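You operate a simulated robot arm through the tools that you are given. There is no shell and no other tool. Be economical: measure what you need, move in short steps, check, and stop when the job is done.

You are at the controls of a simulated two-armed robot. One attempt, no reset.

Task
Swap the green spool for the yellow one and set its width.
Fine: brake on and roller lever open first; the green spool goes on the bench.

Only the result counts: the job must be done as asked and must still hold three seconds after the hand-in. Knocking over, shifting, dropping, spilling or breaking anything else fails it.

Robot
Two 7-joint arms with two-finger parallel grippers on one trunk, on a base that drives. Base frame: it is fixed to the floor where the robot stands at the start and does not move with it; the origin is under the middle of the robot, x ahead of it, y to its left, z up. Units: mm, rad, N and s.
The left shoulder is at the start at [50, 168, 1157], the right one opposite. With the tool pointing down near the work surface each hand reaches from about 220 to 660 mm from the robot's upright axis, wherever it stands, measured 20 degrees to its own side. Places, roughly: tape brake lever [300, 0, 1000]; roller lever [700, 400, 1000]; top of the tape bench [1500, 1500, 900]; inside of the feed dish [1100, 900, 900]; width knob [800, 700, 900]; green spool [1250, 1000, 1000]; yellow spool [2000, 1750, 1250]. Payload 1.57 kg a hand.
The TCP of each hand is the grasp point between the finger pads, 30 mm short of the fingertips. In the tool frame z runs along the fingers and y along their closing line. Largest opening 80 mm; finger width 17, thickness 12; the body of the gripper, 40 by 82 mm, starts 80 mm behind the TCP.
Orientation is told as [roll, pitch, yaw] about the base's x, y, z axes, in that order, counted from this pose: with the fingers straight down and closing along the base's y, the tool's x points along the base's -x, its y along +y and its z along -z.

Tools
- The arms move only by the tool nudge_tool. It takes "left_moves", "right_moves" or both (then of equal length, played together; a hand with none holds still); each is a list of rows, each a list of 7 numbers: the shift along the tool's x, y, z in mm, then the turn, a rotation vector about the tool's x, y, z in rad, then the opening, from 0 (shut) to 1 (fully open). In form: [[tx, ty, tz, wx, wy, wz, gripper], ...]. A call has 1 to 8 rows; each row shifts and turns the commanded pose from where the row before left it, along the tool's axes as they then stand. A row lasts 0.2 s, in which the tool goes at most 50 mm and 0.15 rad; a call with a longer step from one row to the next is refused whole, and so is a gripper value outside its range. Where a pose cannot be reached the arm comes as near as it can. A force on the tool above 40 N (or 10 N above the force at the start of the call, whichever is more), or a blocked arm, ends the call early, and 0.2 s more pass. Each finger travels about 45 mm/s and halts on what it meets, pressing with about 26 N; the grip force reading is that of the motor and also rises with nothing between the fingers. The clock runs only during rows and for 0.2 s after the last one: add rows that do not move to give the fingers time. The reply holds the time, the measured pose of the TCP, the force on the tool along the base axes, the opening and the grip force, in the units named above and with some noise.
- Cameras (640 x 400 px; columns grow to the right, rows downward): "scene" is now at [121.8, 36.7, 1374.2]; the picture's right is [0.42, -0.91, 0.00], its down [-0.45, -0.21, -0.87] and it looks along [0.79, 0.37, -0.49] (base axes); focal length 214 px, centre (320, 200). "left" rides on the left gripper at [72, 7, -122] in its tool frame; the picture's right is [-0.09, 1.00, 0.00], its down [-0.84, -0.08, -0.54] and it looks along [-0.54, -0.05, 0.84] (tool axes); focal length 238 px, centre (320, 200). "right" rides on the right gripper at [72, -7, -122] in its tool frame; the picture's right is [0.09, 1.00, 0.00], its down [-0.84, 0.08, -0.54] and it looks along [-0.54, 0.05, 0.84] (tool axes); focal length 238 px, centre (320, 200). There is no depth. A picture from a camera that has moved, and an enlarged one, comes with that camera's place and axes in the base frame and with its lens.
- capture(camera): a new picture of that camera. No time passes.
- slide_trunk(by): slides the trunk up (or, below 0, down) by that many mm; the arms and the scene camera ride with it, the base frame stays. It gives what a move gives, with no picture.
- base_move(legs): drives the robot by 1 to 6 legs, each [ahead, left, turn to the left] in mm, mm and rad, along the robot's own axes; the way and the turn of a leg run together, so that a leg with both is an arc; at most 1500 mm and 3.142 rad a leg. The arms and the cameras ride along, it lands a little off, and it stops where it bumps. It gives what a move gives.
- pan_tilt(pan, tilt): turns the head with the scene camera to pan (to the left, within 1.396 rad either way) and tilt (down, from -0.506 to 1.204), counted from straight ahead of the robot. It gives what a move gives.
- enlarge(camera, box): a new picture of the part [left, top, right, bottom] of that camera's present view, enlarged. No time passes.
- finish_job(): hands the job in; it is judged then, once.

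Go step by step. Nothing tells you exact positions but the pictures and the camera data: compare them with the known pose of the tool, close in by small moves and look again before you grip or let go. The budget is 120 turns and 108 pictures, counting those below and the enlarged ones. Unless the task says otherwise, let go and move clear before handing in.

The tools are called after "Emit:" as name(argument=value, ...) on one line, values as JSON. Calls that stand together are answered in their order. nudge_tool: Moves the arms, as the interface text tells. Its arguments: {"type":"object","properties":{"left_moves":{"type":"array","items":{"type":"array","items":{"type":"number"}}},"right_moves":{"type":"array","items":{"type":"array","items":{"type":"number"}}}},"required":[]} The other tools are called the same way: slide_trunk (by) slides the trunk up or down; base_move (legs) drives the base; pan_tilt (pan, tilt) turns the head that bears the scene camera; capture (camera) takes a picture; enlarge (camera, box) takes an enlarged picture of a part of a camera's view; finish_job () hands the job in.

At the start:

```text
t: 0.0
left_position: [194.9, 206.4, 1311.3]
left_tcp_rot: [0.001, 0.001, -0.004]
left_wrist_force: [0.1, -0.6, 1.6]
left_width: 80.2
left_gripper_force: 0.0
right_position: [281.5, 36.8, 1271.8]
right_tcp_rot: [0.003, 0.0, 0.0]
right_wrist_force: [0.1, 0.4, 0.1]
right_width: 79.9
right_gripper_force: 0.1
trunk travel left (down, up): [-325.0, 118.0]
robot x, y, heading: [1.7, -2.1, -0.002]
head pan, tilt: [0.433, 0.515]
```

scene: 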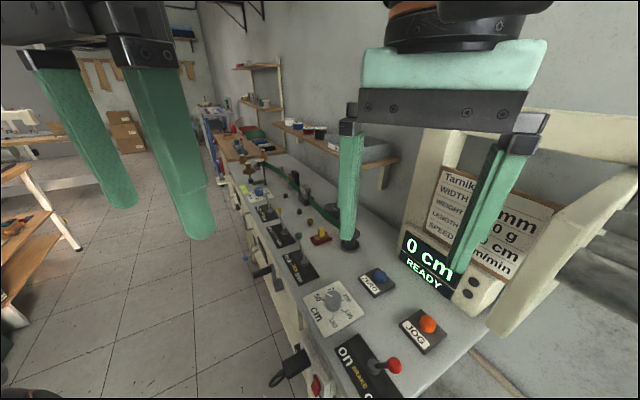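
right: 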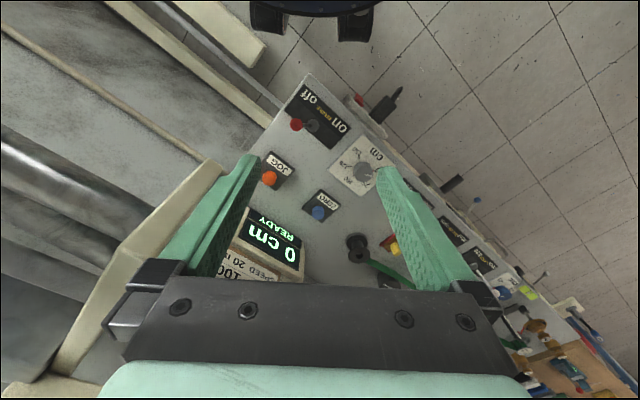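
left: 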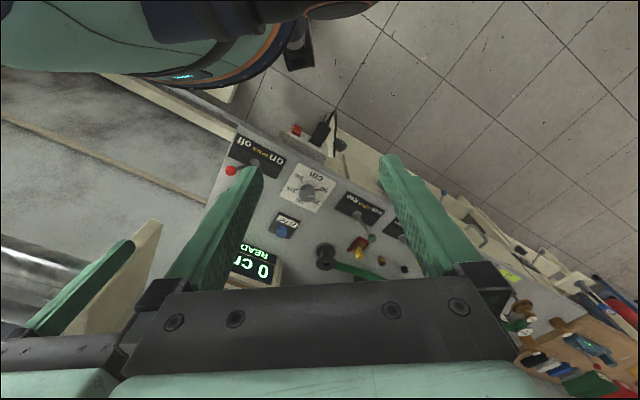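

I see a long bench running ahead-left with a brake panel near, and a knob, levers and green tape further on. I'll look at the details first.

Emit:
enlarge(camera="scene", box=[220, 170, 460, 400])

Emit:
enlarge(camera="scene", box=[190, 90, 350, 250])

Emit:
enlarge(camera="scene", box=[390, 150, 560, 310])

```text
1.74 times, centred on (340, 285) of scene
camera zoom: at [121.8, 36.7, 1374.2], right [0.42, -0.91, 0.0], down [-0.45, -0.21, -0.87], along [0.79, 0.37, -0.49], focal length 373 px, centre (285, 52)
```

zoom: 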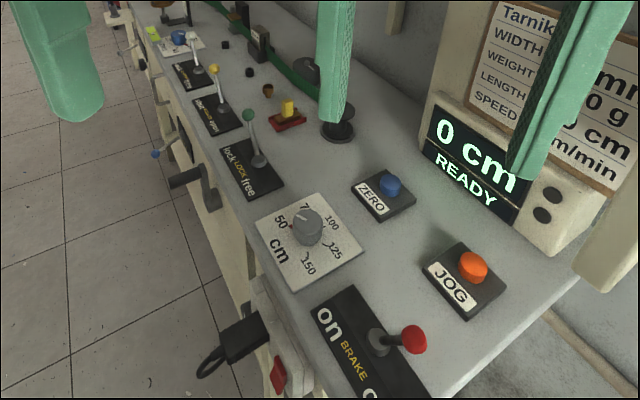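

```text
2.50 times, centred on (270, 170) of scene
camera zoom: at [121.8, 36.7, 1374.2], right [0.42, -0.91, 0.0], down [-0.45, -0.21, -0.87], along [0.79, 0.37, -0.49], focal length 536 px, centre (445, 275)
```

zoom: 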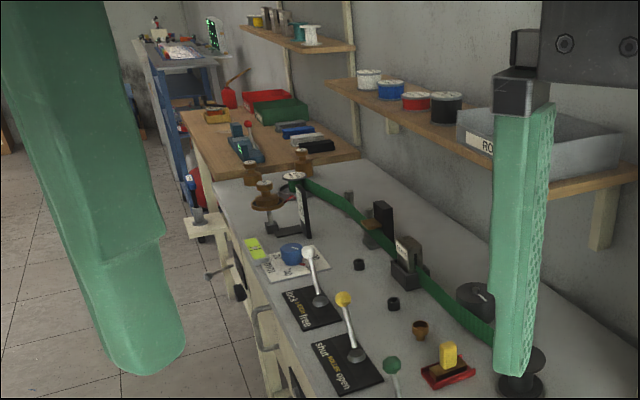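

```text
2.50 times, centred on (475, 230) of scene
camera zoom: at [121.8, 36.7, 1374.2], right [0.42, -0.91, 0.0], down [-0.45, -0.21, -0.87], along [0.79, 0.37, -0.49], focal length 536 px, centre (-68, 125)
```

zoom: 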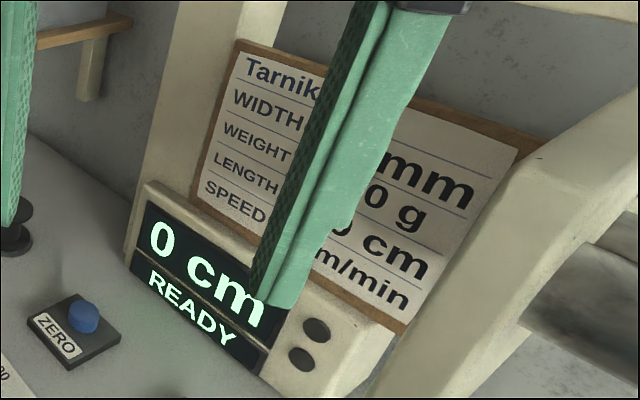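

The brake is near at about (338, 0). I'll look closer at it, and at the lever labels, from other cameras.

Emit:
enlarge(camera="right", box=[260, 60, 420, 160])

Emit:
enlarge(camera="left", box=[210, 120, 420, 260])

Emit:
pan_tilt(pan=0.1, tilt=0.9)

Emit:
capture(camera="scene")

```text
4.00 times, centred on (340, 110) of right
camera zoom: at [208.9, 30.3, 1393.6], right [-0.09, 1.0, 0.0], down [0.84, 0.08, 0.54], along [0.54, 0.05, -0.84], focal length 953 px, centre (240, 560)
```

zoom: 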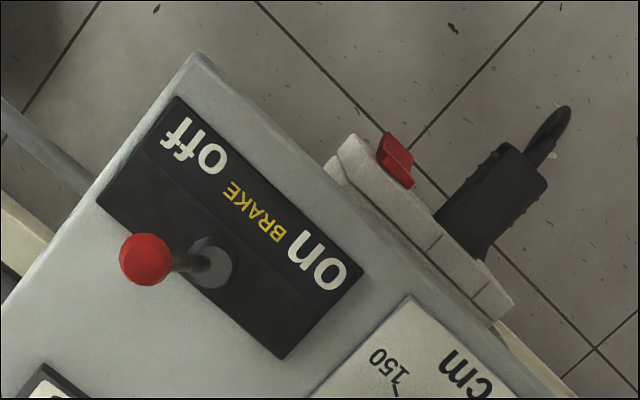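

```text
2.86 times, centred on (315, 190) of left
camera zoom: at [123.3, 213.1, 1434.2], right [0.1, 1.0, 0.0], down [0.84, -0.08, 0.54], along [0.54, -0.05, -0.84], focal length 681 px, centre (334, 229)
```

zoom: 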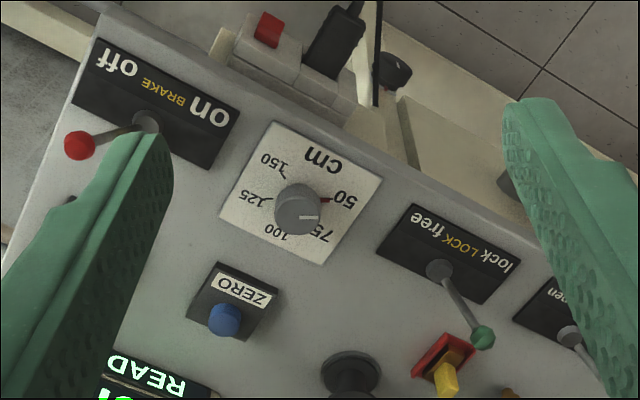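

```text
t: 0.9
left_position: [195.4, 206.8, 1311.3]
left_tcp_rot: [0.001, 0.0, -0.004]
left_wrist_force: [-0.5, 0.1, -0.3]
left_width: 80.0
left_gripper_force: 0.0
right_position: [282.8, 38.3, 1271.2]
right_tcp_rot: [0.003, 0.0, -0.001]
right_wrist_force: [0.4, 0.9, -0.7]
right_width: 80.1
right_gripper_force: 0.2
trunk travel left (down, up): [-325.0, 118.0]
robot x, y, heading: [-1.3, -0.3, 0.005]
head pan, tilt: [0.099, 0.901]
```

```text
99 pictures are left
camera scene: at [114.7, 6.1, 1341.9], right [0.1, -0.99, 0.0], down [-0.78, -0.08, -0.62], along [0.62, 0.06, -0.78], focal length 214 px, centre (320, 200)
```

scene: 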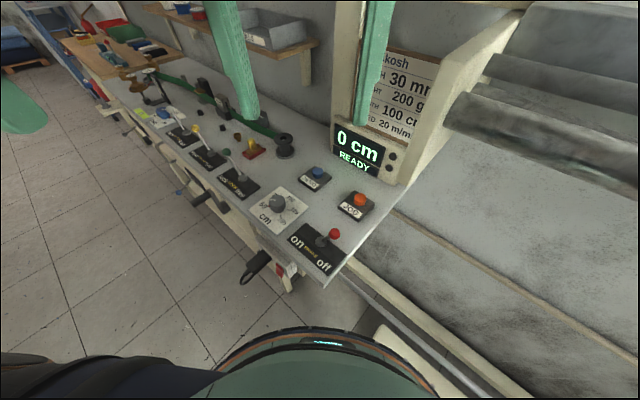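

The brake lever is at "off": its knob is at about (330, -1, 964), its pivot at about (352, 26), and "on" lies along (0.63, 0.77). I'll bring the shut right hand down on the off side.

Emit:
nudge_tool(right_moves=[[-8, -38, 0, 0, 0, 0, 0], [-8, -38, 0, 0, 0, 0, 0], [0, 0, 49, 0, 0, 0, 0], [0, 0, 49, 0, 0, 0, 0], [0, 0, 49, 0, 0, 0, 0], [0, 0, 49, 0, 0, 0, 0], [0, 0, 49, 0, 0, 0, 0], [0, 0, 46, 0, 0, 0, 0]])

Emit:
capture(camera="scene")

Emit:
capture(camera="right")

```text
t: 2.2
left_position: [179.9, 221.3, 1310.2]
left_tcp_rot: [-0.015, -0.014, -0.004]
left_wrist_force: [-0.1, 0.8, -0.2]
left_width: 80.1
left_gripper_force: 0.0
right_position: [287.3, -23.7, 1182.9]
right_tcp_rot: [-0.015, -0.285, 0.015]
right_wrist_force: [-0.2, 0.1, -1.0]
right_width: 0.2
right_gripper_force: 19.0
trunk travel left (down, up): [-325.0, 118.0]
robot x, y, heading: [-0.2, -1.7, -0.002]
head pan, tilt: [0.099, 0.901]
stopped in row 6 (right hand): the arm was blocked; the commanded pose is now the measured one
```

```text
98 pictures are left
camera scene: at [99.4, 21.7, 1343.7], right [0.1, -0.99, 0.02], down [-0.77, -0.09, -0.63], along [0.63, 0.05, -0.78], focal length 214 px, centre (320, 200)
```

scene: 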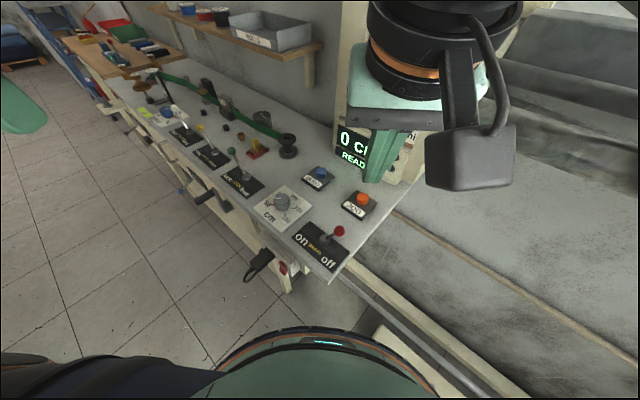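

```text
97 pictures are left
camera right: at [183.9, -30.4, 1280.2], right [-0.1, 0.99, -0.04], down [0.65, 0.1, 0.75], along [0.75, 0.05, -0.66], focal length 238 px, centre (320, 200)
```

right: 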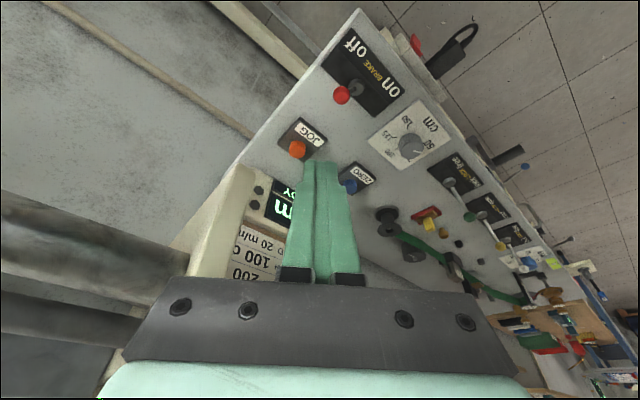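

The right arm got blocked so close in. I'll straighten it, then drive to the front of the bench facing it squarely, so the brake lies to the right front.

Emit:
nudge_tool(right_moves=[[0, 0, -40, 0, 0.14, 0, 0], [0, 0, -40, 0, 0.145, 0, 0], [0, 0, 0, 0, 0, 0, 0]])

Emit:
base_move(legs=[[0, 396, 0], [110, 0, -0.64]])

Emit:
pan_tilt(pan=-0.3, tilt=0.8)

Emit:
capture(camera="scene")

Emit:
capture(camera="right")

```text
t: 3.0
left_position: [194.9, 206.9, 1309.5]
left_tcp_rot: [0.0, -0.001, -0.004]
left_wrist_force: [-0.1, -0.4, 0.1]
left_width: 80.0
left_gripper_force: 0.0
right_position: [288.5, -38.2, 1248.2]
right_tcp_rot: [0.002, 0.045, 0.004]
right_wrist_force: [-0.5, 0.7, -0.3]
right_width: 0.0
right_gripper_force: 21.4
trunk travel left (down, up): [-325.0, 118.0]
robot x, y, heading: [-1.1, 0.7, 0.001]
head pan, tilt: [0.099, 0.901]
```

```text
t: 7.1
left_position: [383.5, 408.0, 1311.0]
left_tcp_rot: [0.0, 0.0, -0.628]
left_wrist_force: [0.3, 1.0, -0.7]
left_width: 80.0
left_gripper_force: 0.0
right_position: [313.7, 153.0, 1250.4]
right_tcp_rot: [0.002, 0.042, -0.622]
right_wrist_force: [-0.4, 0.2, 0.2]
right_width: 0.0
right_gripper_force: 21.1
trunk travel left (down, up): [-325.0, 118.0]
robot x, y, heading: [105.1, 357.8, -0.625]
head pan, tilt: [0.099, 0.901]
```

```text
t: 8.0
left_position: [383.1, 407.5, 1311.8]
left_tcp_rot: [-0.001, 0.0, -0.63]
left_wrist_force: [-0.2, 0.2, -0.4]
left_width: 79.8
left_gripper_force: 0.1
right_position: [312.9, 153.8, 1250.4]
right_tcp_rot: [0.0, 0.042, -0.621]
right_wrist_force: [0.2, -0.4, 0.2]
right_width: 0.0
right_gripper_force: 21.3
trunk travel left (down, up): [-325.0, 118.0]
robot x, y, heading: [103.0, 353.2, -0.623]
head pan, tilt: [-0.3, 0.799]
```

```text
96 pictures are left
camera scene: at [183.8, 264.2, 1349.7], right [-0.8, -0.6, 0.0], down [-0.43, 0.57, -0.7], along [0.42, -0.56, -0.72], focal length 214 px, centre (320, 200)
```

scene: 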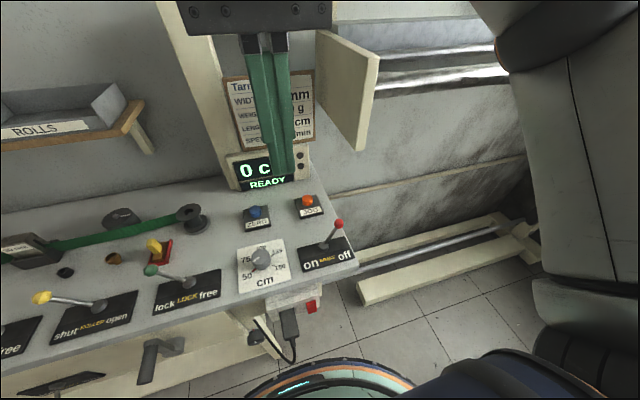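

```text
95 pictures are left
camera right: at [254.2, 186.6, 1375.2], right [0.5, 0.86, 0.0], down [0.74, -0.44, 0.51], along [0.44, -0.25, -0.86], focal length 238 px, centre (320, 200)
```

right: 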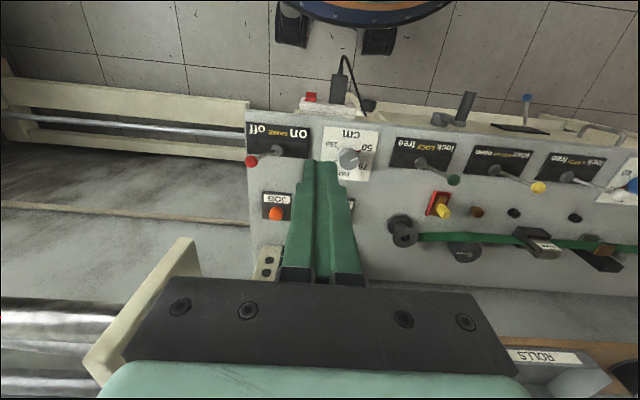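

The brake is now about 410 mm off at the right front, and the tool's y axis runs along the bench. I'll move the shut right hand to the off side of the knob.

Emit:
nudge_tool(right_moves=[[-26, -40, 0, 0, -0.042, 0, 0], [-26, -40, 0, 0, 0, 0, 0], [-26, -40, 0, 0, 0, 0, 0], [-26, -41, 0, 0, 0, 0, 0], [0, 0, 45, 0, 0, 0, 0], [0, 0, 45, 0, 0, 0, 0], [0, 0, 45, 0, 0, 0, 0], [0, 0, 45, 0, 0, 0, 0]])

Emit:
capture(camera="right")

Emit:
enlarge(camera="scene", box=[0, 170, 380, 390])

```text
t: 9.8
left_position: [383.7, 406.3, 1311.6]
left_tcp_rot: [0.0, 0.0, -0.629]
left_wrist_force: [0.6, 0.8, 0.5]
left_width: 80.3
left_gripper_force: 0.0
right_position: [306.8, -38.5, 1067.9]
right_tcp_rot: [0.0, 0.001, -0.623]
right_wrist_force: [-0.3, 0.1, 0.1]
right_width: 0.1
right_gripper_force: 21.6
trunk travel left (down, up): [-325.0, 118.0]
robot x, y, heading: [102.7, 353.3, -0.624]
head pan, tilt: [-0.3, 0.799]
```

```text
94 pictures are left
camera right: at [242.8, -2.6, 1190.4], right [0.51, 0.86, 0.0], down [0.72, -0.42, 0.54], along [0.47, -0.27, -0.84], focal length 238 px, centre (320, 200)
```

right: 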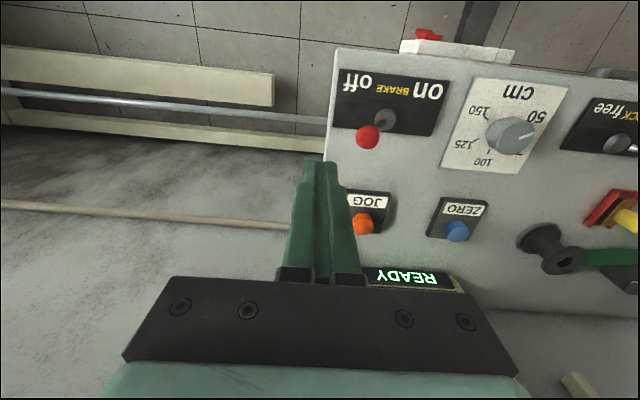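

```text
1.68 times, centred on (190, 280) of scene
camera zoom: at [183.8, 263.8, 1349.7], right [-0.8, -0.6, 0.0], down [-0.43, 0.57, -0.7], along [0.42, -0.56, -0.72], focal length 361 px, centre (539, 65)
```

zoom: 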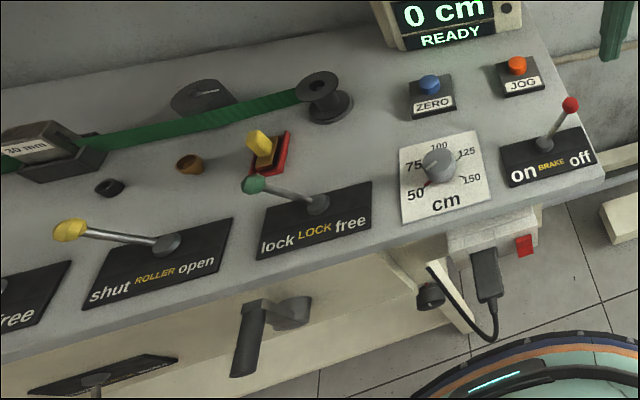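

Roller lever stands at "shut", brake at "off". Now I lower beside the knob and push it along the bench to "on".

Emit:
nudge_tool(right_moves=[[0, 0, 46, 0, 0, 0, 0], [0, 0, 46, 0, 0, 0, 0], [0, 15, 0, 0, 0, 0, 0], [0, 15, 0, 0, 0, 0, 0], [0, 15, 0, 0, 0, 0, 0], [0, 15, 0, 0, 0, 0, 0], [0, 15, 0, 0, 0, 0, 0], [0, 13, 0, 0, 0, 0, 0]])

Emit:
capture(camera="right")

```text
t: 11.6
left_position: [381.5, 406.5, 1311.8]
left_tcp_rot: [0.0, -0.001, -0.63]
left_wrist_force: [1.1, 0.1, 0.1]
left_width: 80.1
left_gripper_force: 0.0
right_position: [355.3, 33.9, 978.1]
right_tcp_rot: [0.0, 0.0, -0.621]
right_wrist_force: [0.8, -0.1, -0.6]
right_width: 0.1
right_gripper_force: 21.3
trunk travel left (down, up): [-325.0, 118.0]
robot x, y, heading: [107.2, 356.6, -0.621]
head pan, tilt: [-0.3, 0.799]
```

```text
92 pictures are left
camera right: at [291.4, 69.5, 1100.3], right [0.51, 0.86, 0.0], down [0.72, -0.42, 0.54], along [0.47, -0.27, -0.84], focal length 238 px, centre (320, 200)
```

right: 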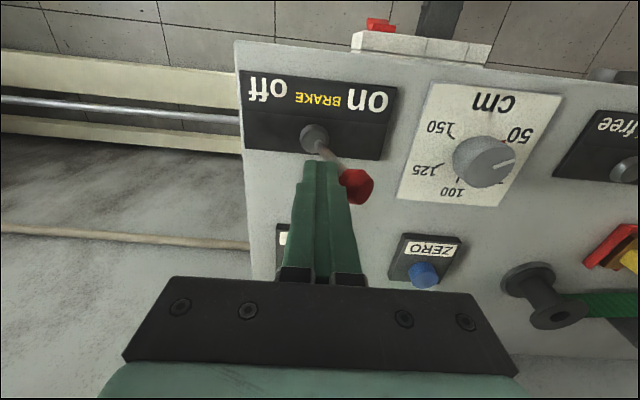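

The knob is now on the "on" side at about (370, 52). I'll give a small further push to make sure, then back off and lift.

Emit:
nudge_tool(right_moves=[[0, 7, 0, 0, 0, 0, 0], [0, 0, 0, 0, 0, 0, 0], [0, -30, 0, 0, 0, 0, 0], [0, 0, -48, 0, 0, 0, 0], [0, 0, -48, 0, 0, 0, 0], [0, 0, -48, 0, 0, 0, 0], [0, 0, -40, 0, 0, 0, 0]])

Emit:
capture(camera="right")

```text
t: 13.2
left_position: [381.9, 407.0, 1312.5]
left_tcp_rot: [-0.001, 0.0, -0.63]
left_wrist_force: [0.4, -0.2, -0.1]
left_width: 80.2
left_gripper_force: 0.1
right_position: [336.7, 15.0, 1158.4]
right_tcp_rot: [0.0, 0.0, -0.621]
right_wrist_force: [0.0, 0.4, -0.2]
right_width: 0.2
right_gripper_force: 21.0
trunk travel left (down, up): [-325.0, 118.0]
robot x, y, heading: [99.8, 351.2, -0.624]
head pan, tilt: [-0.3, 0.799]
```

```text
91 pictures are left
camera right: at [274.0, 51.4, 1281.6], right [0.5, 0.86, 0.0], down [0.73, -0.42, 0.54], along [0.47, -0.27, -0.84], focal length 238 px, centre (320, 200)
```

right: 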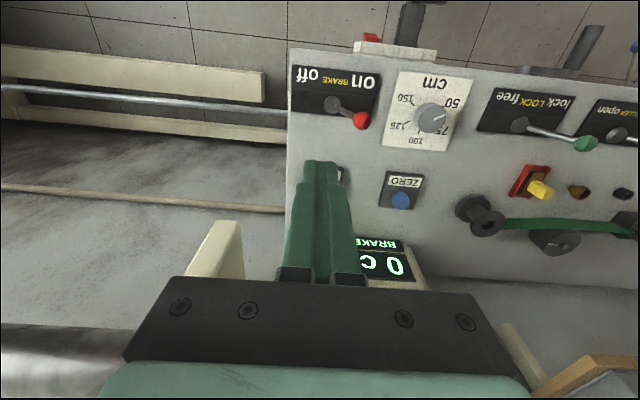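

The display shows BRAKE, so the brake is on. Next I drive left along the bench to the roller lever (pivot near (629, 415)) and the width knob.

Emit:
base_move(legs=[[0, 525, 0]])

Emit:
pan_tilt(pan=0.0, tilt=0.75)

Emit:
capture(camera="scene")

Emit:
capture(camera="right")

Emit:
capture(camera="left")

```text
t: 16.3
left_position: [696.4, 839.6, 1310.7]
left_tcp_rot: [0.001, 0.0, -0.636]
left_wrist_force: [-0.9, -0.4, -0.4]
left_width: 80.0
left_gripper_force: 0.0
right_position: [650.2, 446.6, 1158.5]
right_tcp_rot: [-0.001, -0.002, -0.626]
right_wrist_force: [-0.2, 0.2, -0.4]
right_width: 0.3
right_gripper_force: 21.6
trunk travel left (down, up): [-325.0, 118.0]
robot x, y, heading: [416.6, 787.1, -0.628]
head pan, tilt: [-0.3, 0.799]
```

```text
t: 17.1
left_position: [696.9, 837.9, 1311.7]
left_tcp_rot: [0.001, -0.001, -0.633]
left_wrist_force: [-0.3, 0.2, 0.8]
left_width: 80.0
left_gripper_force: 0.0
right_position: [650.9, 444.8, 1158.4]
right_tcp_rot: [0.002, -0.001, -0.627]
right_wrist_force: [0.2, -0.2, 0.0]
right_width: 0.0
right_gripper_force: 20.5
trunk travel left (down, up): [-325.0, 118.0]
robot x, y, heading: [420.3, 787.0, -0.637]
head pan, tilt: [0.0, 0.75]
```

```text
90 pictures are left
camera scene: at [515.5, 711.8, 1353.7], right [-0.59, -0.81, 0.0], down [-0.55, 0.4, -0.73], along [0.59, -0.43, -0.68], focal length 214 px, centre (320, 200)
```

scene: 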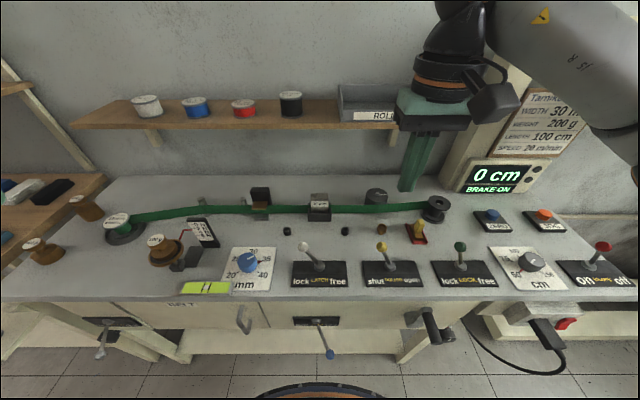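

```text
89 pictures are left
camera right: at [586.6, 482.4, 1281.0], right [0.51, 0.86, 0.0], down [0.72, -0.43, 0.54], along [0.47, -0.28, -0.84], focal length 238 px, centre (320, 200)
```

right: 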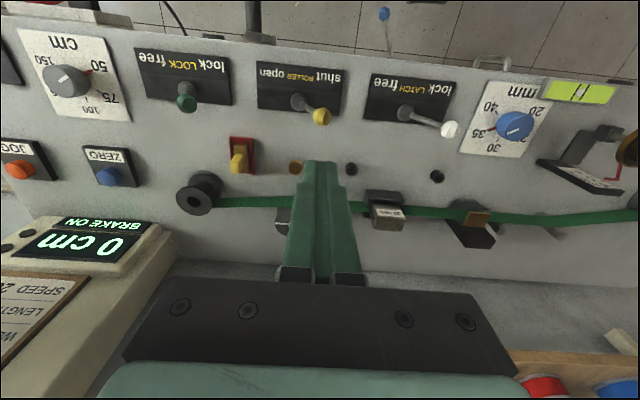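

```text
88 pictures are left
camera left: at [642.1, 885.0, 1434.2], right [0.66, 0.75, 0.0], down [0.63, -0.56, 0.54], along [0.41, -0.36, -0.84], focal length 238 px, centre (320, 200)
```

left: 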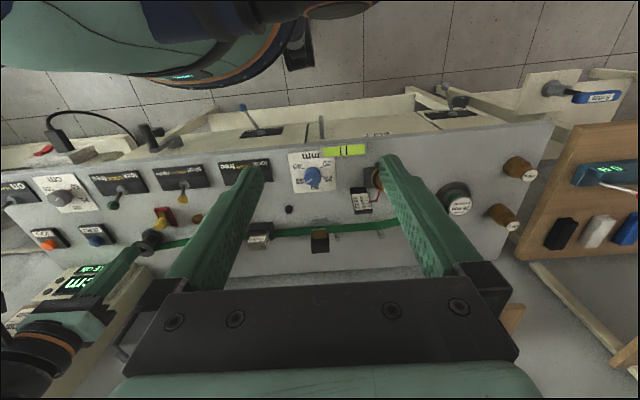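

Now I can see the whole bench: mm knob, LATCH, ROLLER and LOCK levers, the green spool standing at the left end, a yellow note. I'll enlarge the details.

Emit:
enlarge(camera="scene", box=[90, 180, 290, 305])

Emit:
enlarge(camera="scene", box=[220, 170, 460, 310])

Emit:
enlarge(camera="right", box=[240, 50, 640, 260])

Emit:
enlarge(camera="left", box=[260, 110, 560, 270])

```text
3.20 times, centred on (190, 242) of scene
camera zoom: at [515.5, 711.8, 1353.7], right [-0.59, -0.81, 0.0], down [-0.55, 0.4, -0.73], along [0.59, -0.43, -0.68], focal length 686 px, centre (736, 64)
```

zoom: 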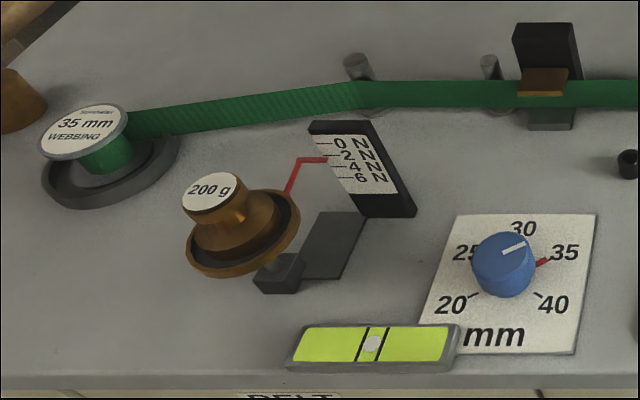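

```text
2.67 times, centred on (340, 240) of scene
camera zoom: at [515.5, 711.8, 1353.7], right [-0.59, -0.81, 0.0], down [-0.55, 0.4, -0.73], along [0.59, -0.43, -0.68], focal length 572 px, centre (267, 93)
```

zoom: 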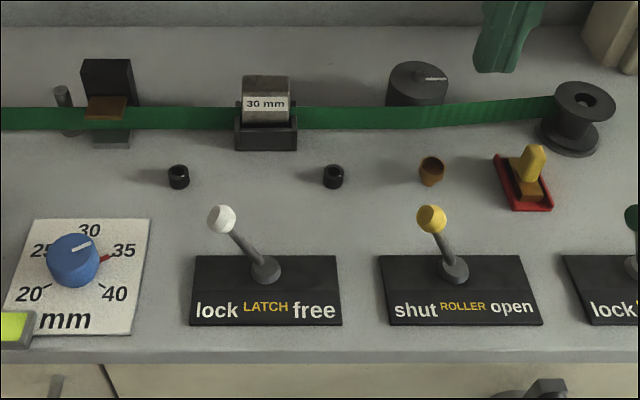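

```text
1.60 times, centred on (440, 155) of right
camera zoom: at [586.6, 482.4, 1281.0], right [0.51, 0.86, 0.0], down [0.72, -0.43, 0.54], along [0.47, -0.28, -0.84], focal length 381 px, centre (128, 272)
```

zoom: 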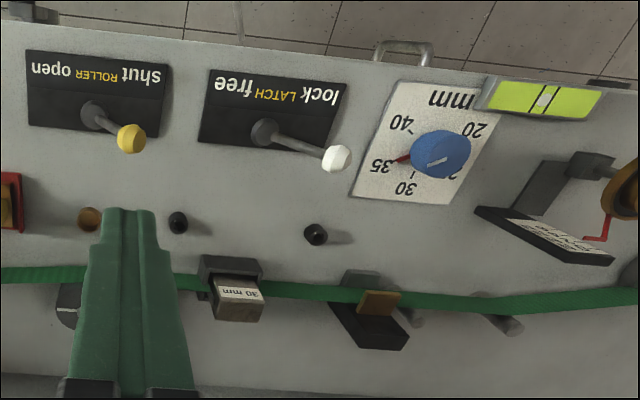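

```text
2.13 times, centred on (410, 190) of left
camera zoom: at [642.1, 885.0, 1434.2], right [0.66, 0.75, 0.0], down [0.63, -0.56, 0.54], along [0.41, -0.36, -0.84], focal length 508 px, centre (128, 221)
```

zoom: 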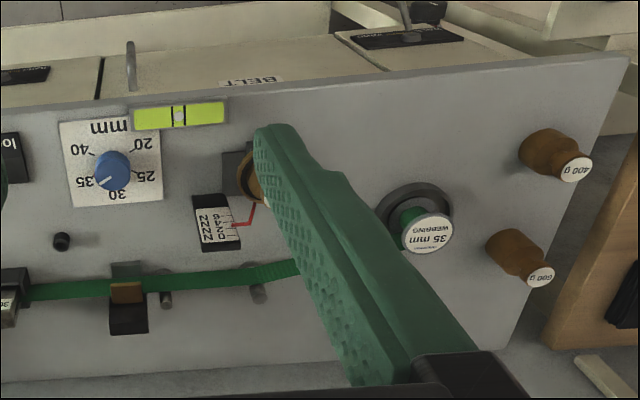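

The green spool reads 35 mm; the roller knob is at (655, 444, 962) leaning to "shut". The right hand goes down on its far side and pushes it to "open".

Emit:
nudge_tool(right_moves=[[-4, 45, 0, 0, 0, 0, 0], [0, 0, 46, 0, 0, 0, 0], [0, 0, 46, 0, 0, 0, 0], [0, 0, 46, 0, 0, 0, 0], [0, 0, 45, 0, 0, 0, 0], [0, -15, 0, 0, 0, 0, 0], [0, -15, 0, 0, 0, 0, 0], [0, -15, 0, 0, 0, 0, 0]])

Emit:
nudge_tool(right_moves=[[0, -15, 0, 0, 0, 0, 0], [0, -15, 0, 0, 0, 0, 0], [0, -15, 0, 0, 0, 0, 0], [0, -5, 0, 0, 0, 0, 0], [0, 30, 0, 0, 0, 0, 0], [0, 0, -50, 0, 0, 0, 0], [0, 0, -50, 0, 0, 0, 0], [0, 0, -50, 0, 0, 0, 0]])

Emit:
capture(camera="scene")

```text
t: 18.9
left_position: [696.0, 837.7, 1310.4]
left_tcp_rot: [0.0, -0.001, -0.633]
left_wrist_force: [-0.1, -0.4, 0.3]
left_width: 80.1
left_gripper_force: 0.0
right_position: [651.8, 443.3, 975.3]
right_tcp_rot: [-0.001, 0.001, -0.625]
right_wrist_force: [-0.4, -0.1, -0.9]
right_width: 0.1
right_gripper_force: 21.5
trunk travel left (down, up): [-325.0, 118.0]
robot x, y, heading: [417.8, 786.1, -0.632]
head pan, tilt: [0.0, 0.75]
```

```text
t: 20.7
left_position: [696.7, 839.7, 1310.7]
left_tcp_rot: [-0.001, 0.0, -0.635]
left_wrist_force: [-0.5, 0.5, 0.9]
left_width: 79.8
left_gripper_force: 0.0
right_position: [643.0, 432.4, 1128.2]
right_tcp_rot: [0.0, -0.001, -0.625]
right_wrist_force: [0.3, 0.2, 0.5]
right_width: 0.1
right_gripper_force: 21.8
trunk travel left (down, up): [-325.0, 118.0]
robot x, y, heading: [419.2, 785.9, -0.63]
head pan, tilt: [0.0, 0.75]
```

```text
83 pictures are left
camera scene: at [515.3, 712.4, 1353.7], right [-0.59, -0.81, 0.0], down [-0.55, 0.4, -0.73], along [0.59, -0.43, -0.68], focal length 214 px, centre (320, 200)
```

scene: 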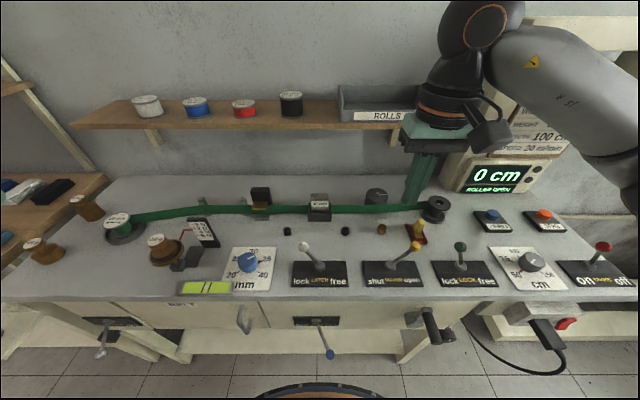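

The display shows ROLLER OPEN. The green spool's top is at about (1143, 926, 927). Now I look left toward the wooden table and the upper shelf with the yellow spool.

Emit:
pan_tilt(pan=0.9, tilt=0.35)

Emit:
capture(camera="scene")

```text
t: 21.9
left_position: [695.8, 837.6, 1310.5]
left_tcp_rot: [0.002, -0.002, -0.634]
left_wrist_force: [0.1, -0.4, 0.5]
left_width: 79.8
left_gripper_force: 0.2
right_position: [643.2, 432.0, 1127.1]
right_tcp_rot: [0.0, -0.001, -0.625]
right_wrist_force: [-0.6, -0.4, 0.2]
right_width: 0.0
right_gripper_force: 21.3
trunk travel left (down, up): [-325.0, 118.0]
robot x, y, heading: [418.4, 784.4, -0.632]
head pan, tilt: [0.901, 0.351]
```

```text
82 pictures are left
camera scene: at [538.3, 785.5, 1389.3], right [0.27, -0.96, 0.0], down [-0.33, -0.09, -0.94], along [0.9, 0.25, -0.34], focal length 214 px, centre (320, 200)
```

scene: 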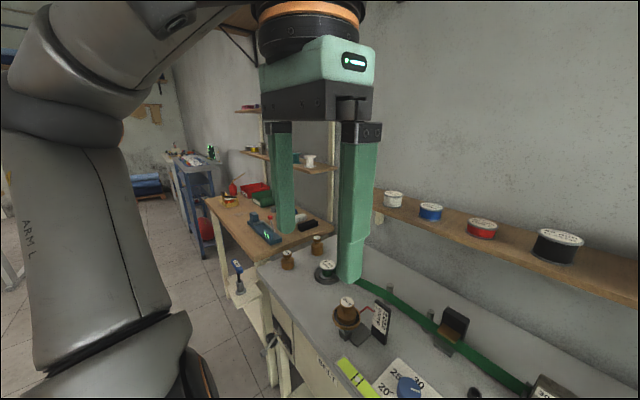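

The left arm blocks the view; I'll drive further left along the bench and look again.

Emit:
base_move(legs=[[0, 500, 0]])

Emit:
pan_tilt(pan=0.35, tilt=0.35)

Emit:
capture(camera="scene")

Emit:
capture(camera="left")

Emit:
capture(camera="right")

```text
t: 24.8
left_position: [986.2, 1237.8, 1311.1]
left_tcp_rot: [0.001, 0.0, -0.631]
left_wrist_force: [0.6, 0.8, 0.3]
left_width: 80.3
left_gripper_force: 0.1
right_position: [933.9, 831.1, 1127.9]
right_tcp_rot: [0.0, 0.001, -0.625]
right_wrist_force: [-0.8, -0.1, 0.2]
right_width: 0.0
right_gripper_force: 21.1
trunk travel left (down, up): [-325.0, 118.0]
robot x, y, heading: [705.5, 1183.4, -0.63]
head pan, tilt: [0.901, 0.351]
```

```text
t: 25.8
left_position: [985.3, 1237.6, 1311.5]
left_tcp_rot: [0.0, -0.001, -0.63]
left_wrist_force: [0.6, -0.3, 0.3]
left_width: 79.7
left_gripper_force: 0.0
right_position: [933.0, 831.3, 1128.1]
right_tcp_rot: [0.0, -0.001, -0.622]
right_wrist_force: [-0.7, 0.2, 0.8]
right_width: 0.0
right_gripper_force: 21.3
trunk travel left (down, up): [-325.0, 118.0]
robot x, y, heading: [705.3, 1186.5, -0.623]
head pan, tilt: [0.351, 0.351]
```

```text
81 pictures are left
camera scene: at [827.8, 1133.9, 1389.4], right [-0.27, -0.96, 0.0], down [-0.33, 0.09, -0.94], along [0.9, -0.26, -0.34], focal length 214 px, centre (320, 200)
```

scene: 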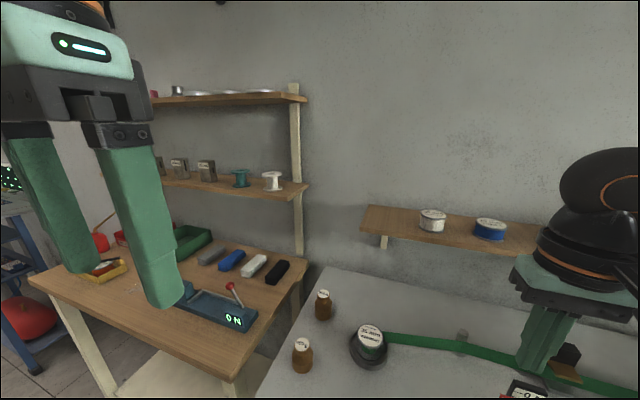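

```text
80 pictures are left
camera left: at [931.4, 1284.1, 1434.2], right [0.66, 0.75, 0.0], down [0.63, -0.56, 0.54], along [0.41, -0.36, -0.84], focal length 238 px, centre (320, 200)
```

left: 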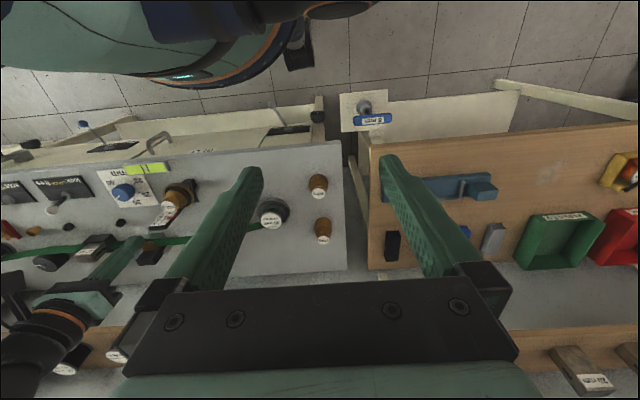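

```text
79 pictures are left
camera right: at [870.1, 867.5, 1249.8], right [0.51, 0.86, 0.0], down [0.72, -0.43, 0.54], along [0.47, -0.27, -0.84], focal length 238 px, centre (320, 200)
```

right: 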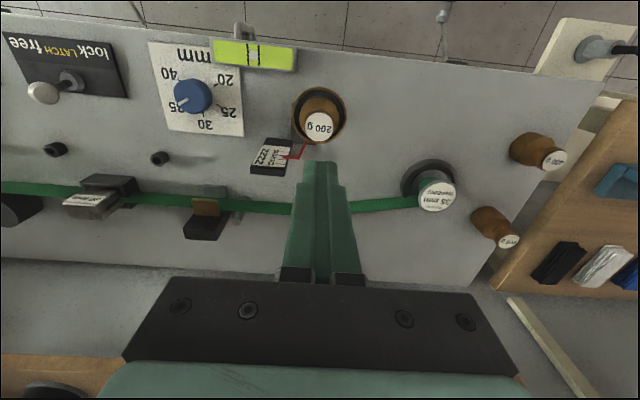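

The wooden table (centre ≈ (1600, 1500)) matches the stated tape bench; the yellow spool is likely on its shelf. I'll shift right a little to take the green spool with the left hand, and tuck the right hand up.

Emit:
nudge_tool(right_moves=[[20, 0, -40, 0, 0, 0, 0], [20, 0, -40, 0, 0, 0, 0], [20, 0, -40, 0, 0, 0, 0]])

Emit:
base_move(legs=[[0, -120, 0]])

Emit:
nudge_tool(left_moves=[[-45, -5, 5, 0, 0, 0, 1], [-45, -5, 5, 0, 0, 0, 1], [-45, -5, 10, 0, 0, 0, 1], [-40, -5, 25, 0, 0, 0, 1], [-40, -5, 25, 0, 0, 0, 1], [-30, -5, 30, 0, 0, 0, 1]])

Emit:
capture(camera="left")

```text
t: 26.6
left_position: [985.4, 1239.0, 1311.5]
left_tcp_rot: [0.002, -0.003, -0.63]
left_wrist_force: [0.6, 0.4, -0.7]
left_width: 79.9
left_gripper_force: 0.1
right_position: [885.4, 867.3, 1246.4]
right_tcp_rot: [0.001, 0.0, -0.624]
right_wrist_force: [-0.3, 0.5, -1.5]
right_width: 0.1
right_gripper_force: 21.2
trunk travel left (down, up): [-325.0, 118.0]
robot x, y, heading: [703.5, 1185.0, -0.626]
head pan, tilt: [0.351, 0.351]
```

```text
t: 27.8
left_position: [915.1, 1141.1, 1311.7]
left_tcp_rot: [0.0, 0.0, -0.629]
left_wrist_force: [-0.5, -0.6, -0.7]
left_width: 80.1
left_gripper_force: 0.0
right_position: [816.3, 771.1, 1246.3]
right_tcp_rot: [0.002, 0.0, -0.622]
right_wrist_force: [0.1, -0.1, 0.9]
right_width: 0.1
right_gripper_force: 21.1
trunk travel left (down, up): [-325.0, 118.0]
robot x, y, heading: [639.5, 1087.2, -0.625]
head pan, tilt: [0.351, 0.351]
```

```text
t: 29.2
left_position: [1097.7, 982.9, 1209.5]
left_tcp_rot: [0.0, -0.002, -0.624]
left_wrist_force: [0.1, -0.7, -0.1]
left_width: 80.1
left_gripper_force: 0.2
left hand out of reach, approached as far as the arm can: row 5, 6
right_position: [817.9, 771.4, 1245.9]
right_tcp_rot: [0.0, 0.0, -0.621]
right_wrist_force: [-0.4, 0.3, 0.3]
right_width: 0.0
right_gripper_force: 21.2
trunk travel left (down, up): [-325.0, 118.0]
robot x, y, heading: [640.5, 1086.7, -0.626]
head pan, tilt: [0.351, 0.351]
```

```text
78 pictures are left
camera left: at [1043.0, 1029.4, 1332.7], right [0.66, 0.75, 0.0], down [0.63, -0.55, 0.54], along [0.41, -0.36, -0.84], focal length 238 px, centre (320, 200)
```

left: 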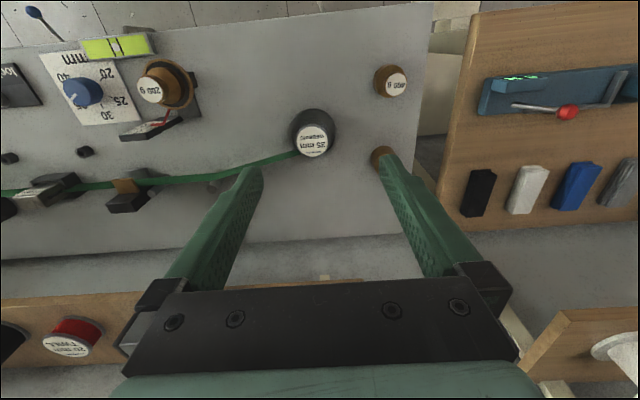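

The spool top shows at (1141, 928). I go down first (reach is better lower), then forward over it, and look again.

Emit:
nudge_tool(left_moves=[[0, 0, 45, 0, 0, 0, 1], [0, 0, 45, 0, 0, 0, 1], [-25, -6, 30, 0, 0, 0, 1], [-24, -6, 20, 0, 0, 0, 1], [-20, -6, 10, 0, 0, 0, 1]])

Emit:
capture(camera="left")

Emit:
enlarge(camera="left", box=[230, 70, 390, 210])

```text
t: 30.4
left_position: [1139.6, 945.2, 1059.4]
left_tcp_rot: [-0.001, -0.005, -0.629]
left_wrist_force: [-1.1, 0.0, -1.0]
left_width: 80.3
left_gripper_force: 0.0
left hand out of reach, approached as far as the arm can: row 5
right_position: [817.5, 772.5, 1246.9]
right_tcp_rot: [0.0, 0.0, -0.621]
right_wrist_force: [-0.5, -0.2, -0.6]
right_width: 0.1
right_gripper_force: 21.9
trunk travel left (down, up): [-325.0, 118.0]
robot x, y, heading: [637.0, 1083.7, -0.625]
head pan, tilt: [0.351, 0.351]
```

```text
77 pictures are left
camera left: at [1084.6, 992.4, 1181.7], right [0.66, 0.75, 0.0], down [0.63, -0.55, 0.54], along [0.41, -0.36, -0.84], focal length 238 px, centre (320, 200)
```

left: 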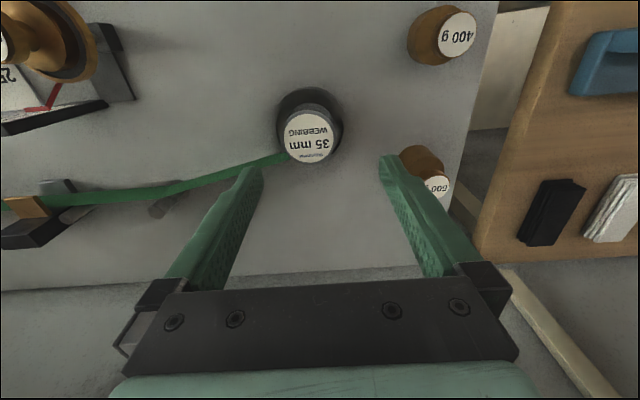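

```text
2.86 times, centred on (310, 140) of left
camera zoom: at [1084.6, 992.4, 1181.7], right [0.66, 0.75, 0.0], down [0.63, -0.55, 0.54], along [0.41, -0.36, -0.84], focal length 681 px, centre (349, 371)
```

zoom: 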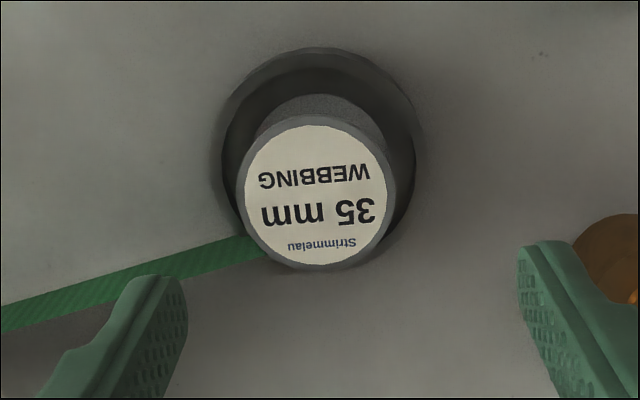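

The flange is about 60 mm wide at (1141, 927), top near z 927; the dish rim is only a bit wider than that, so I'll grip just the top flange. I lower by 60 and see where the hand lands.

Emit:
nudge_tool(left_moves=[[0, 0, 30, 0, 0, 0, 1], [0, 0, 30, 0, 0, 0, 1], [0, 0, 0, 0, 0, 0, 1]])

```text
t: 31.2
left_position: [1139.7, 948.9, 997.3]
left_tcp_rot: [0.0, -0.001, -0.628]
left_wrist_force: [-1.0, 1.0, 1.3]
left_width: 80.0
left_gripper_force: 0.0
left hand out of reach, approached as far as the arm can: row 2
right_position: [817.7, 771.6, 1246.2]
right_tcp_rot: [0.0, -0.001, -0.622]
right_wrist_force: [0.0, 1.2, 0.2]
right_width: 0.3
right_gripper_force: 21.0
trunk travel left (down, up): [-325.0, 118.0]
robot x, y, heading: [636.5, 1086.8, -0.626]
head pan, tilt: [0.351, 0.351]
```

The arm is at its limit; I'll lift slightly and drive 40 mm closer.

Emit:
nudge_tool(left_moves=[[20, 0, -30, 0, 0, 0, 1], [0, 0, 0, 0, 0, 0, 1]])

Emit:
base_move(legs=[[45, 0, 0]])

Emit:
enlarge(camera="left", box=[200, 50, 440, 200])

```text
t: 31.8
left_position: [1122.7, 960.1, 1024.7]
left_tcp_rot: [0.001, 0.002, -0.628]
left_wrist_force: [-0.4, -0.2, -0.8]
left_width: 80.0
left_gripper_force: 0.1
right_position: [819.1, 770.5, 1245.2]
right_tcp_rot: [-0.001, 0.0, -0.622]
right_wrist_force: [-0.5, 0.5, -1.0]
right_width: 0.1
right_gripper_force: 21.3
trunk travel left (down, up): [-325.0, 118.0]
robot x, y, heading: [632.3, 1090.9, -0.624]
head pan, tilt: [0.351, 0.351]
```

```text
t: 32.7
left_position: [1158.8, 934.2, 1024.2]
left_tcp_rot: [0.001, 0.001, -0.627]
left_wrist_force: [0.2, -0.4, 0.1]
left_width: 80.0
left_gripper_force: 0.1
right_position: [853.8, 744.9, 1245.5]
right_tcp_rot: [-0.001, 0.0, -0.621]
right_wrist_force: [1.0, 0.6, 0.5]
right_width: 0.0
right_gripper_force: 20.6
trunk travel left (down, up): [-325.0, 118.0]
robot x, y, heading: [676.2, 1064.4, -0.622]
head pan, tilt: [0.351, 0.351]
```

```text
2.67 times, centred on (320, 125) of left
camera zoom: at [1105.2, 981.1, 1147.7], right [0.66, 0.75, 0.0], down [0.63, -0.55, 0.54], along [0.41, -0.36, -0.84], focal length 636 px, centre (320, 400)
```

zoom: 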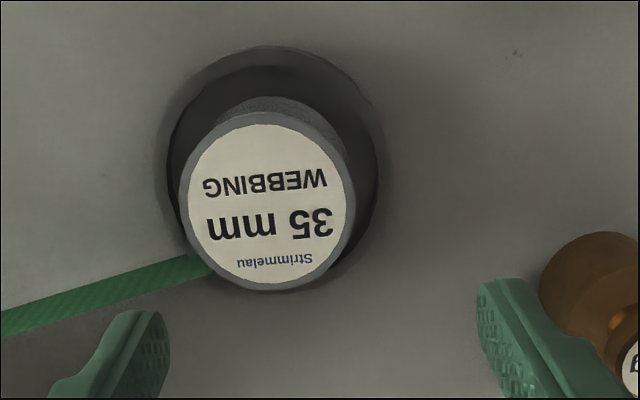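

Centre of the flange is about (1140, 927). I align, lower so the tips end about 15 mm below the flange top, and look before gripping.

Emit:
nudge_tool(left_moves=[[11, -17, 0, 0, 0, 0, 1], [0, 0, 30, 0, 0, 0, 1], [0, 0, 30, 0, 0, 0, 1], [0, 0, 18, 0, 0, 0, 1], [0, 0, 0, 0, 0, 0, 1]])

Emit:
capture(camera="left")

Emit:
pan_tilt(pan=0.3, tilt=0.7)

Emit:
enlarge(camera="scene", box=[220, 100, 420, 225])

```text
t: 33.9
left_position: [1139.3, 931.2, 947.8]
left_tcp_rot: [-0.001, 0.0, -0.627]
left_wrist_force: [0.5, -0.7, -0.2]
left_width: 79.7
left_gripper_force: 0.1
left hand out of reach, approached as far as the arm can: row 4
right_position: [853.1, 744.9, 1245.9]
right_tcp_rot: [0.0, 0.0, -0.622]
right_wrist_force: [0.9, -0.2, -0.7]
right_width: 0.0
right_gripper_force: 21.5
trunk travel left (down, up): [-325.0, 118.0]
robot x, y, heading: [673.7, 1063.9, -0.624]
head pan, tilt: [0.351, 0.351]
```

```text
74 pictures are left
camera left: at [1085.2, 978.5, 1069.8], right [0.66, 0.75, 0.0], down [0.63, -0.55, 0.54], along [0.41, -0.36, -0.84], focal length 238 px, centre (320, 200)
```

left: 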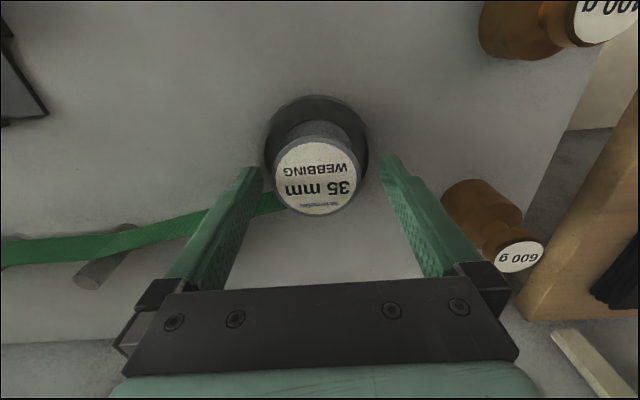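

```text
t: 34.7
left_position: [1139.1, 931.2, 946.3]
left_tcp_rot: [-0.004, -0.001, -0.628]
left_wrist_force: [0.4, -0.4, -0.5]
left_width: 79.9
left_gripper_force: 0.1
right_position: [852.5, 745.8, 1246.1]
right_tcp_rot: [0.001, -0.001, -0.622]
right_wrist_force: [0.8, -0.1, -0.2]
right_width: 0.0
right_gripper_force: 20.8
trunk travel left (down, up): [-325.0, 118.0]
robot x, y, heading: [675.5, 1067.9, -0.627]
head pan, tilt: [0.3, 0.7]
```

```text
3.20 times, centred on (320, 162) of scene
camera zoom: at [785.4, 1010.9, 1358.0], right [-0.32, -0.95, 0.0], down [-0.61, 0.2, -0.77], along [0.73, -0.24, -0.64], focal length 686 px, centre (320, 320)
```

zoom: 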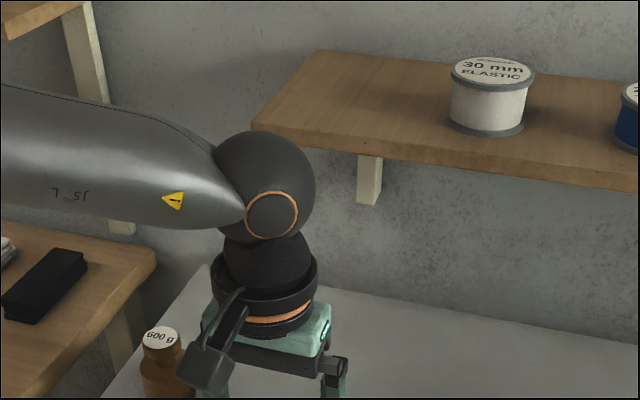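

The spool sits right under the grasp point; the arm is at its reach limit, so I lower the trunk by 8 mm for more overlap, then close.

Emit:
slide_trunk(by=-8)

Emit:
nudge_tool(left_moves=[[0, 0, 0, 0, 0, 0, 0.7], [0, 0, 0, 0, 0, 0, 0.5], [0, 0, 0, 0, 0, 0, 0.5]])

Emit:
capture(camera="left")

```text
t: 35.3
left_position: [1140.3, 931.4, 939.0]
left_tcp_rot: [-0.001, 0.0, -0.629]
left_wrist_force: [-1.4, 1.1, 0.6]
left_width: 80.0
left_gripper_force: 0.0
right_position: [852.4, 745.8, 1237.6]
right_tcp_rot: [-0.001, 0.001, -0.622]
right_wrist_force: [-0.2, 0.6, 0.0]
right_width: 0.0
right_gripper_force: 20.9
trunk travel left (down, up): [-317.0, 126.0]
robot x, y, heading: [671.8, 1064.7, -0.622]
head pan, tilt: [0.3, 0.7]
```

```text
t: 36.1
left_position: [1139.3, 931.0, 940.2]
left_tcp_rot: [-0.002, -0.002, -0.629]
left_wrist_force: [-1.0, -0.3, 0.0]
left_width: 59.0
left_gripper_force: 26.0
right_position: [852.2, 745.0, 1238.2]
right_tcp_rot: [-0.001, 0.0, -0.622]
right_wrist_force: [0.2, 0.0, -0.7]
right_width: 0.0
right_gripper_force: 21.1
trunk travel left (down, up): [-317.0, 126.0]
robot x, y, heading: [670.5, 1063.1, -0.621]
head pan, tilt: [0.3, 0.7]
```

```text
72 pictures are left
camera left: at [1085.2, 978.5, 1062.2], right [0.66, 0.75, 0.0], down [0.63, -0.55, 0.54], along [0.41, -0.36, -0.84], focal length 238 px, centre (320, 200)
```

left: 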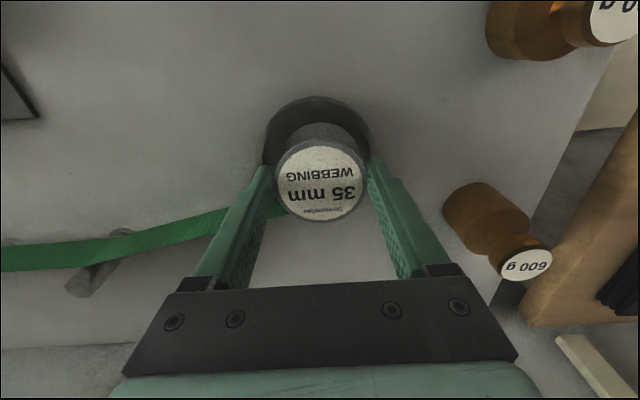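

Grip holds at 59 mm, right on the flange. I lift slowly and check.

Emit:
nudge_tool(left_moves=[[0, 0, -20, 0, 0, 0, 0.4], [0, 0, -20, 0, 0, 0, 0.4], [0, 0, -20, 0, 0, 0, 0.4], [0, 0, -20, 0, 0, 0, 0.4]])

Emit:
capture(camera="left")

```text
t: 37.1
left_position: [1139.4, 931.6, 1020.7]
left_tcp_rot: [-0.003, -0.001, -0.628]
left_wrist_force: [0.1, -0.6, -2.0]
left_width: 58.9
left_gripper_force: 26.1
right_position: [851.8, 745.3, 1238.2]
right_tcp_rot: [0.0, 0.001, -0.624]
right_wrist_force: [-0.8, -0.1, -0.4]
right_width: 0.1
right_gripper_force: 21.1
trunk travel left (down, up): [-317.0, 126.0]
robot x, y, heading: [674.7, 1064.7, -0.63]
head pan, tilt: [0.3, 0.7]
```

```text
71 pictures are left
camera left: at [1083.6, 978.1, 1143.0], right [0.66, 0.75, 0.0], down [0.63, -0.55, 0.54], along [0.41, -0.36, -0.84], focal length 238 px, centre (320, 200)
```

left: 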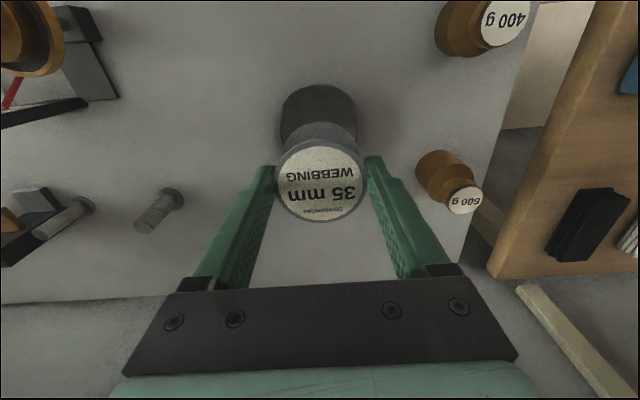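

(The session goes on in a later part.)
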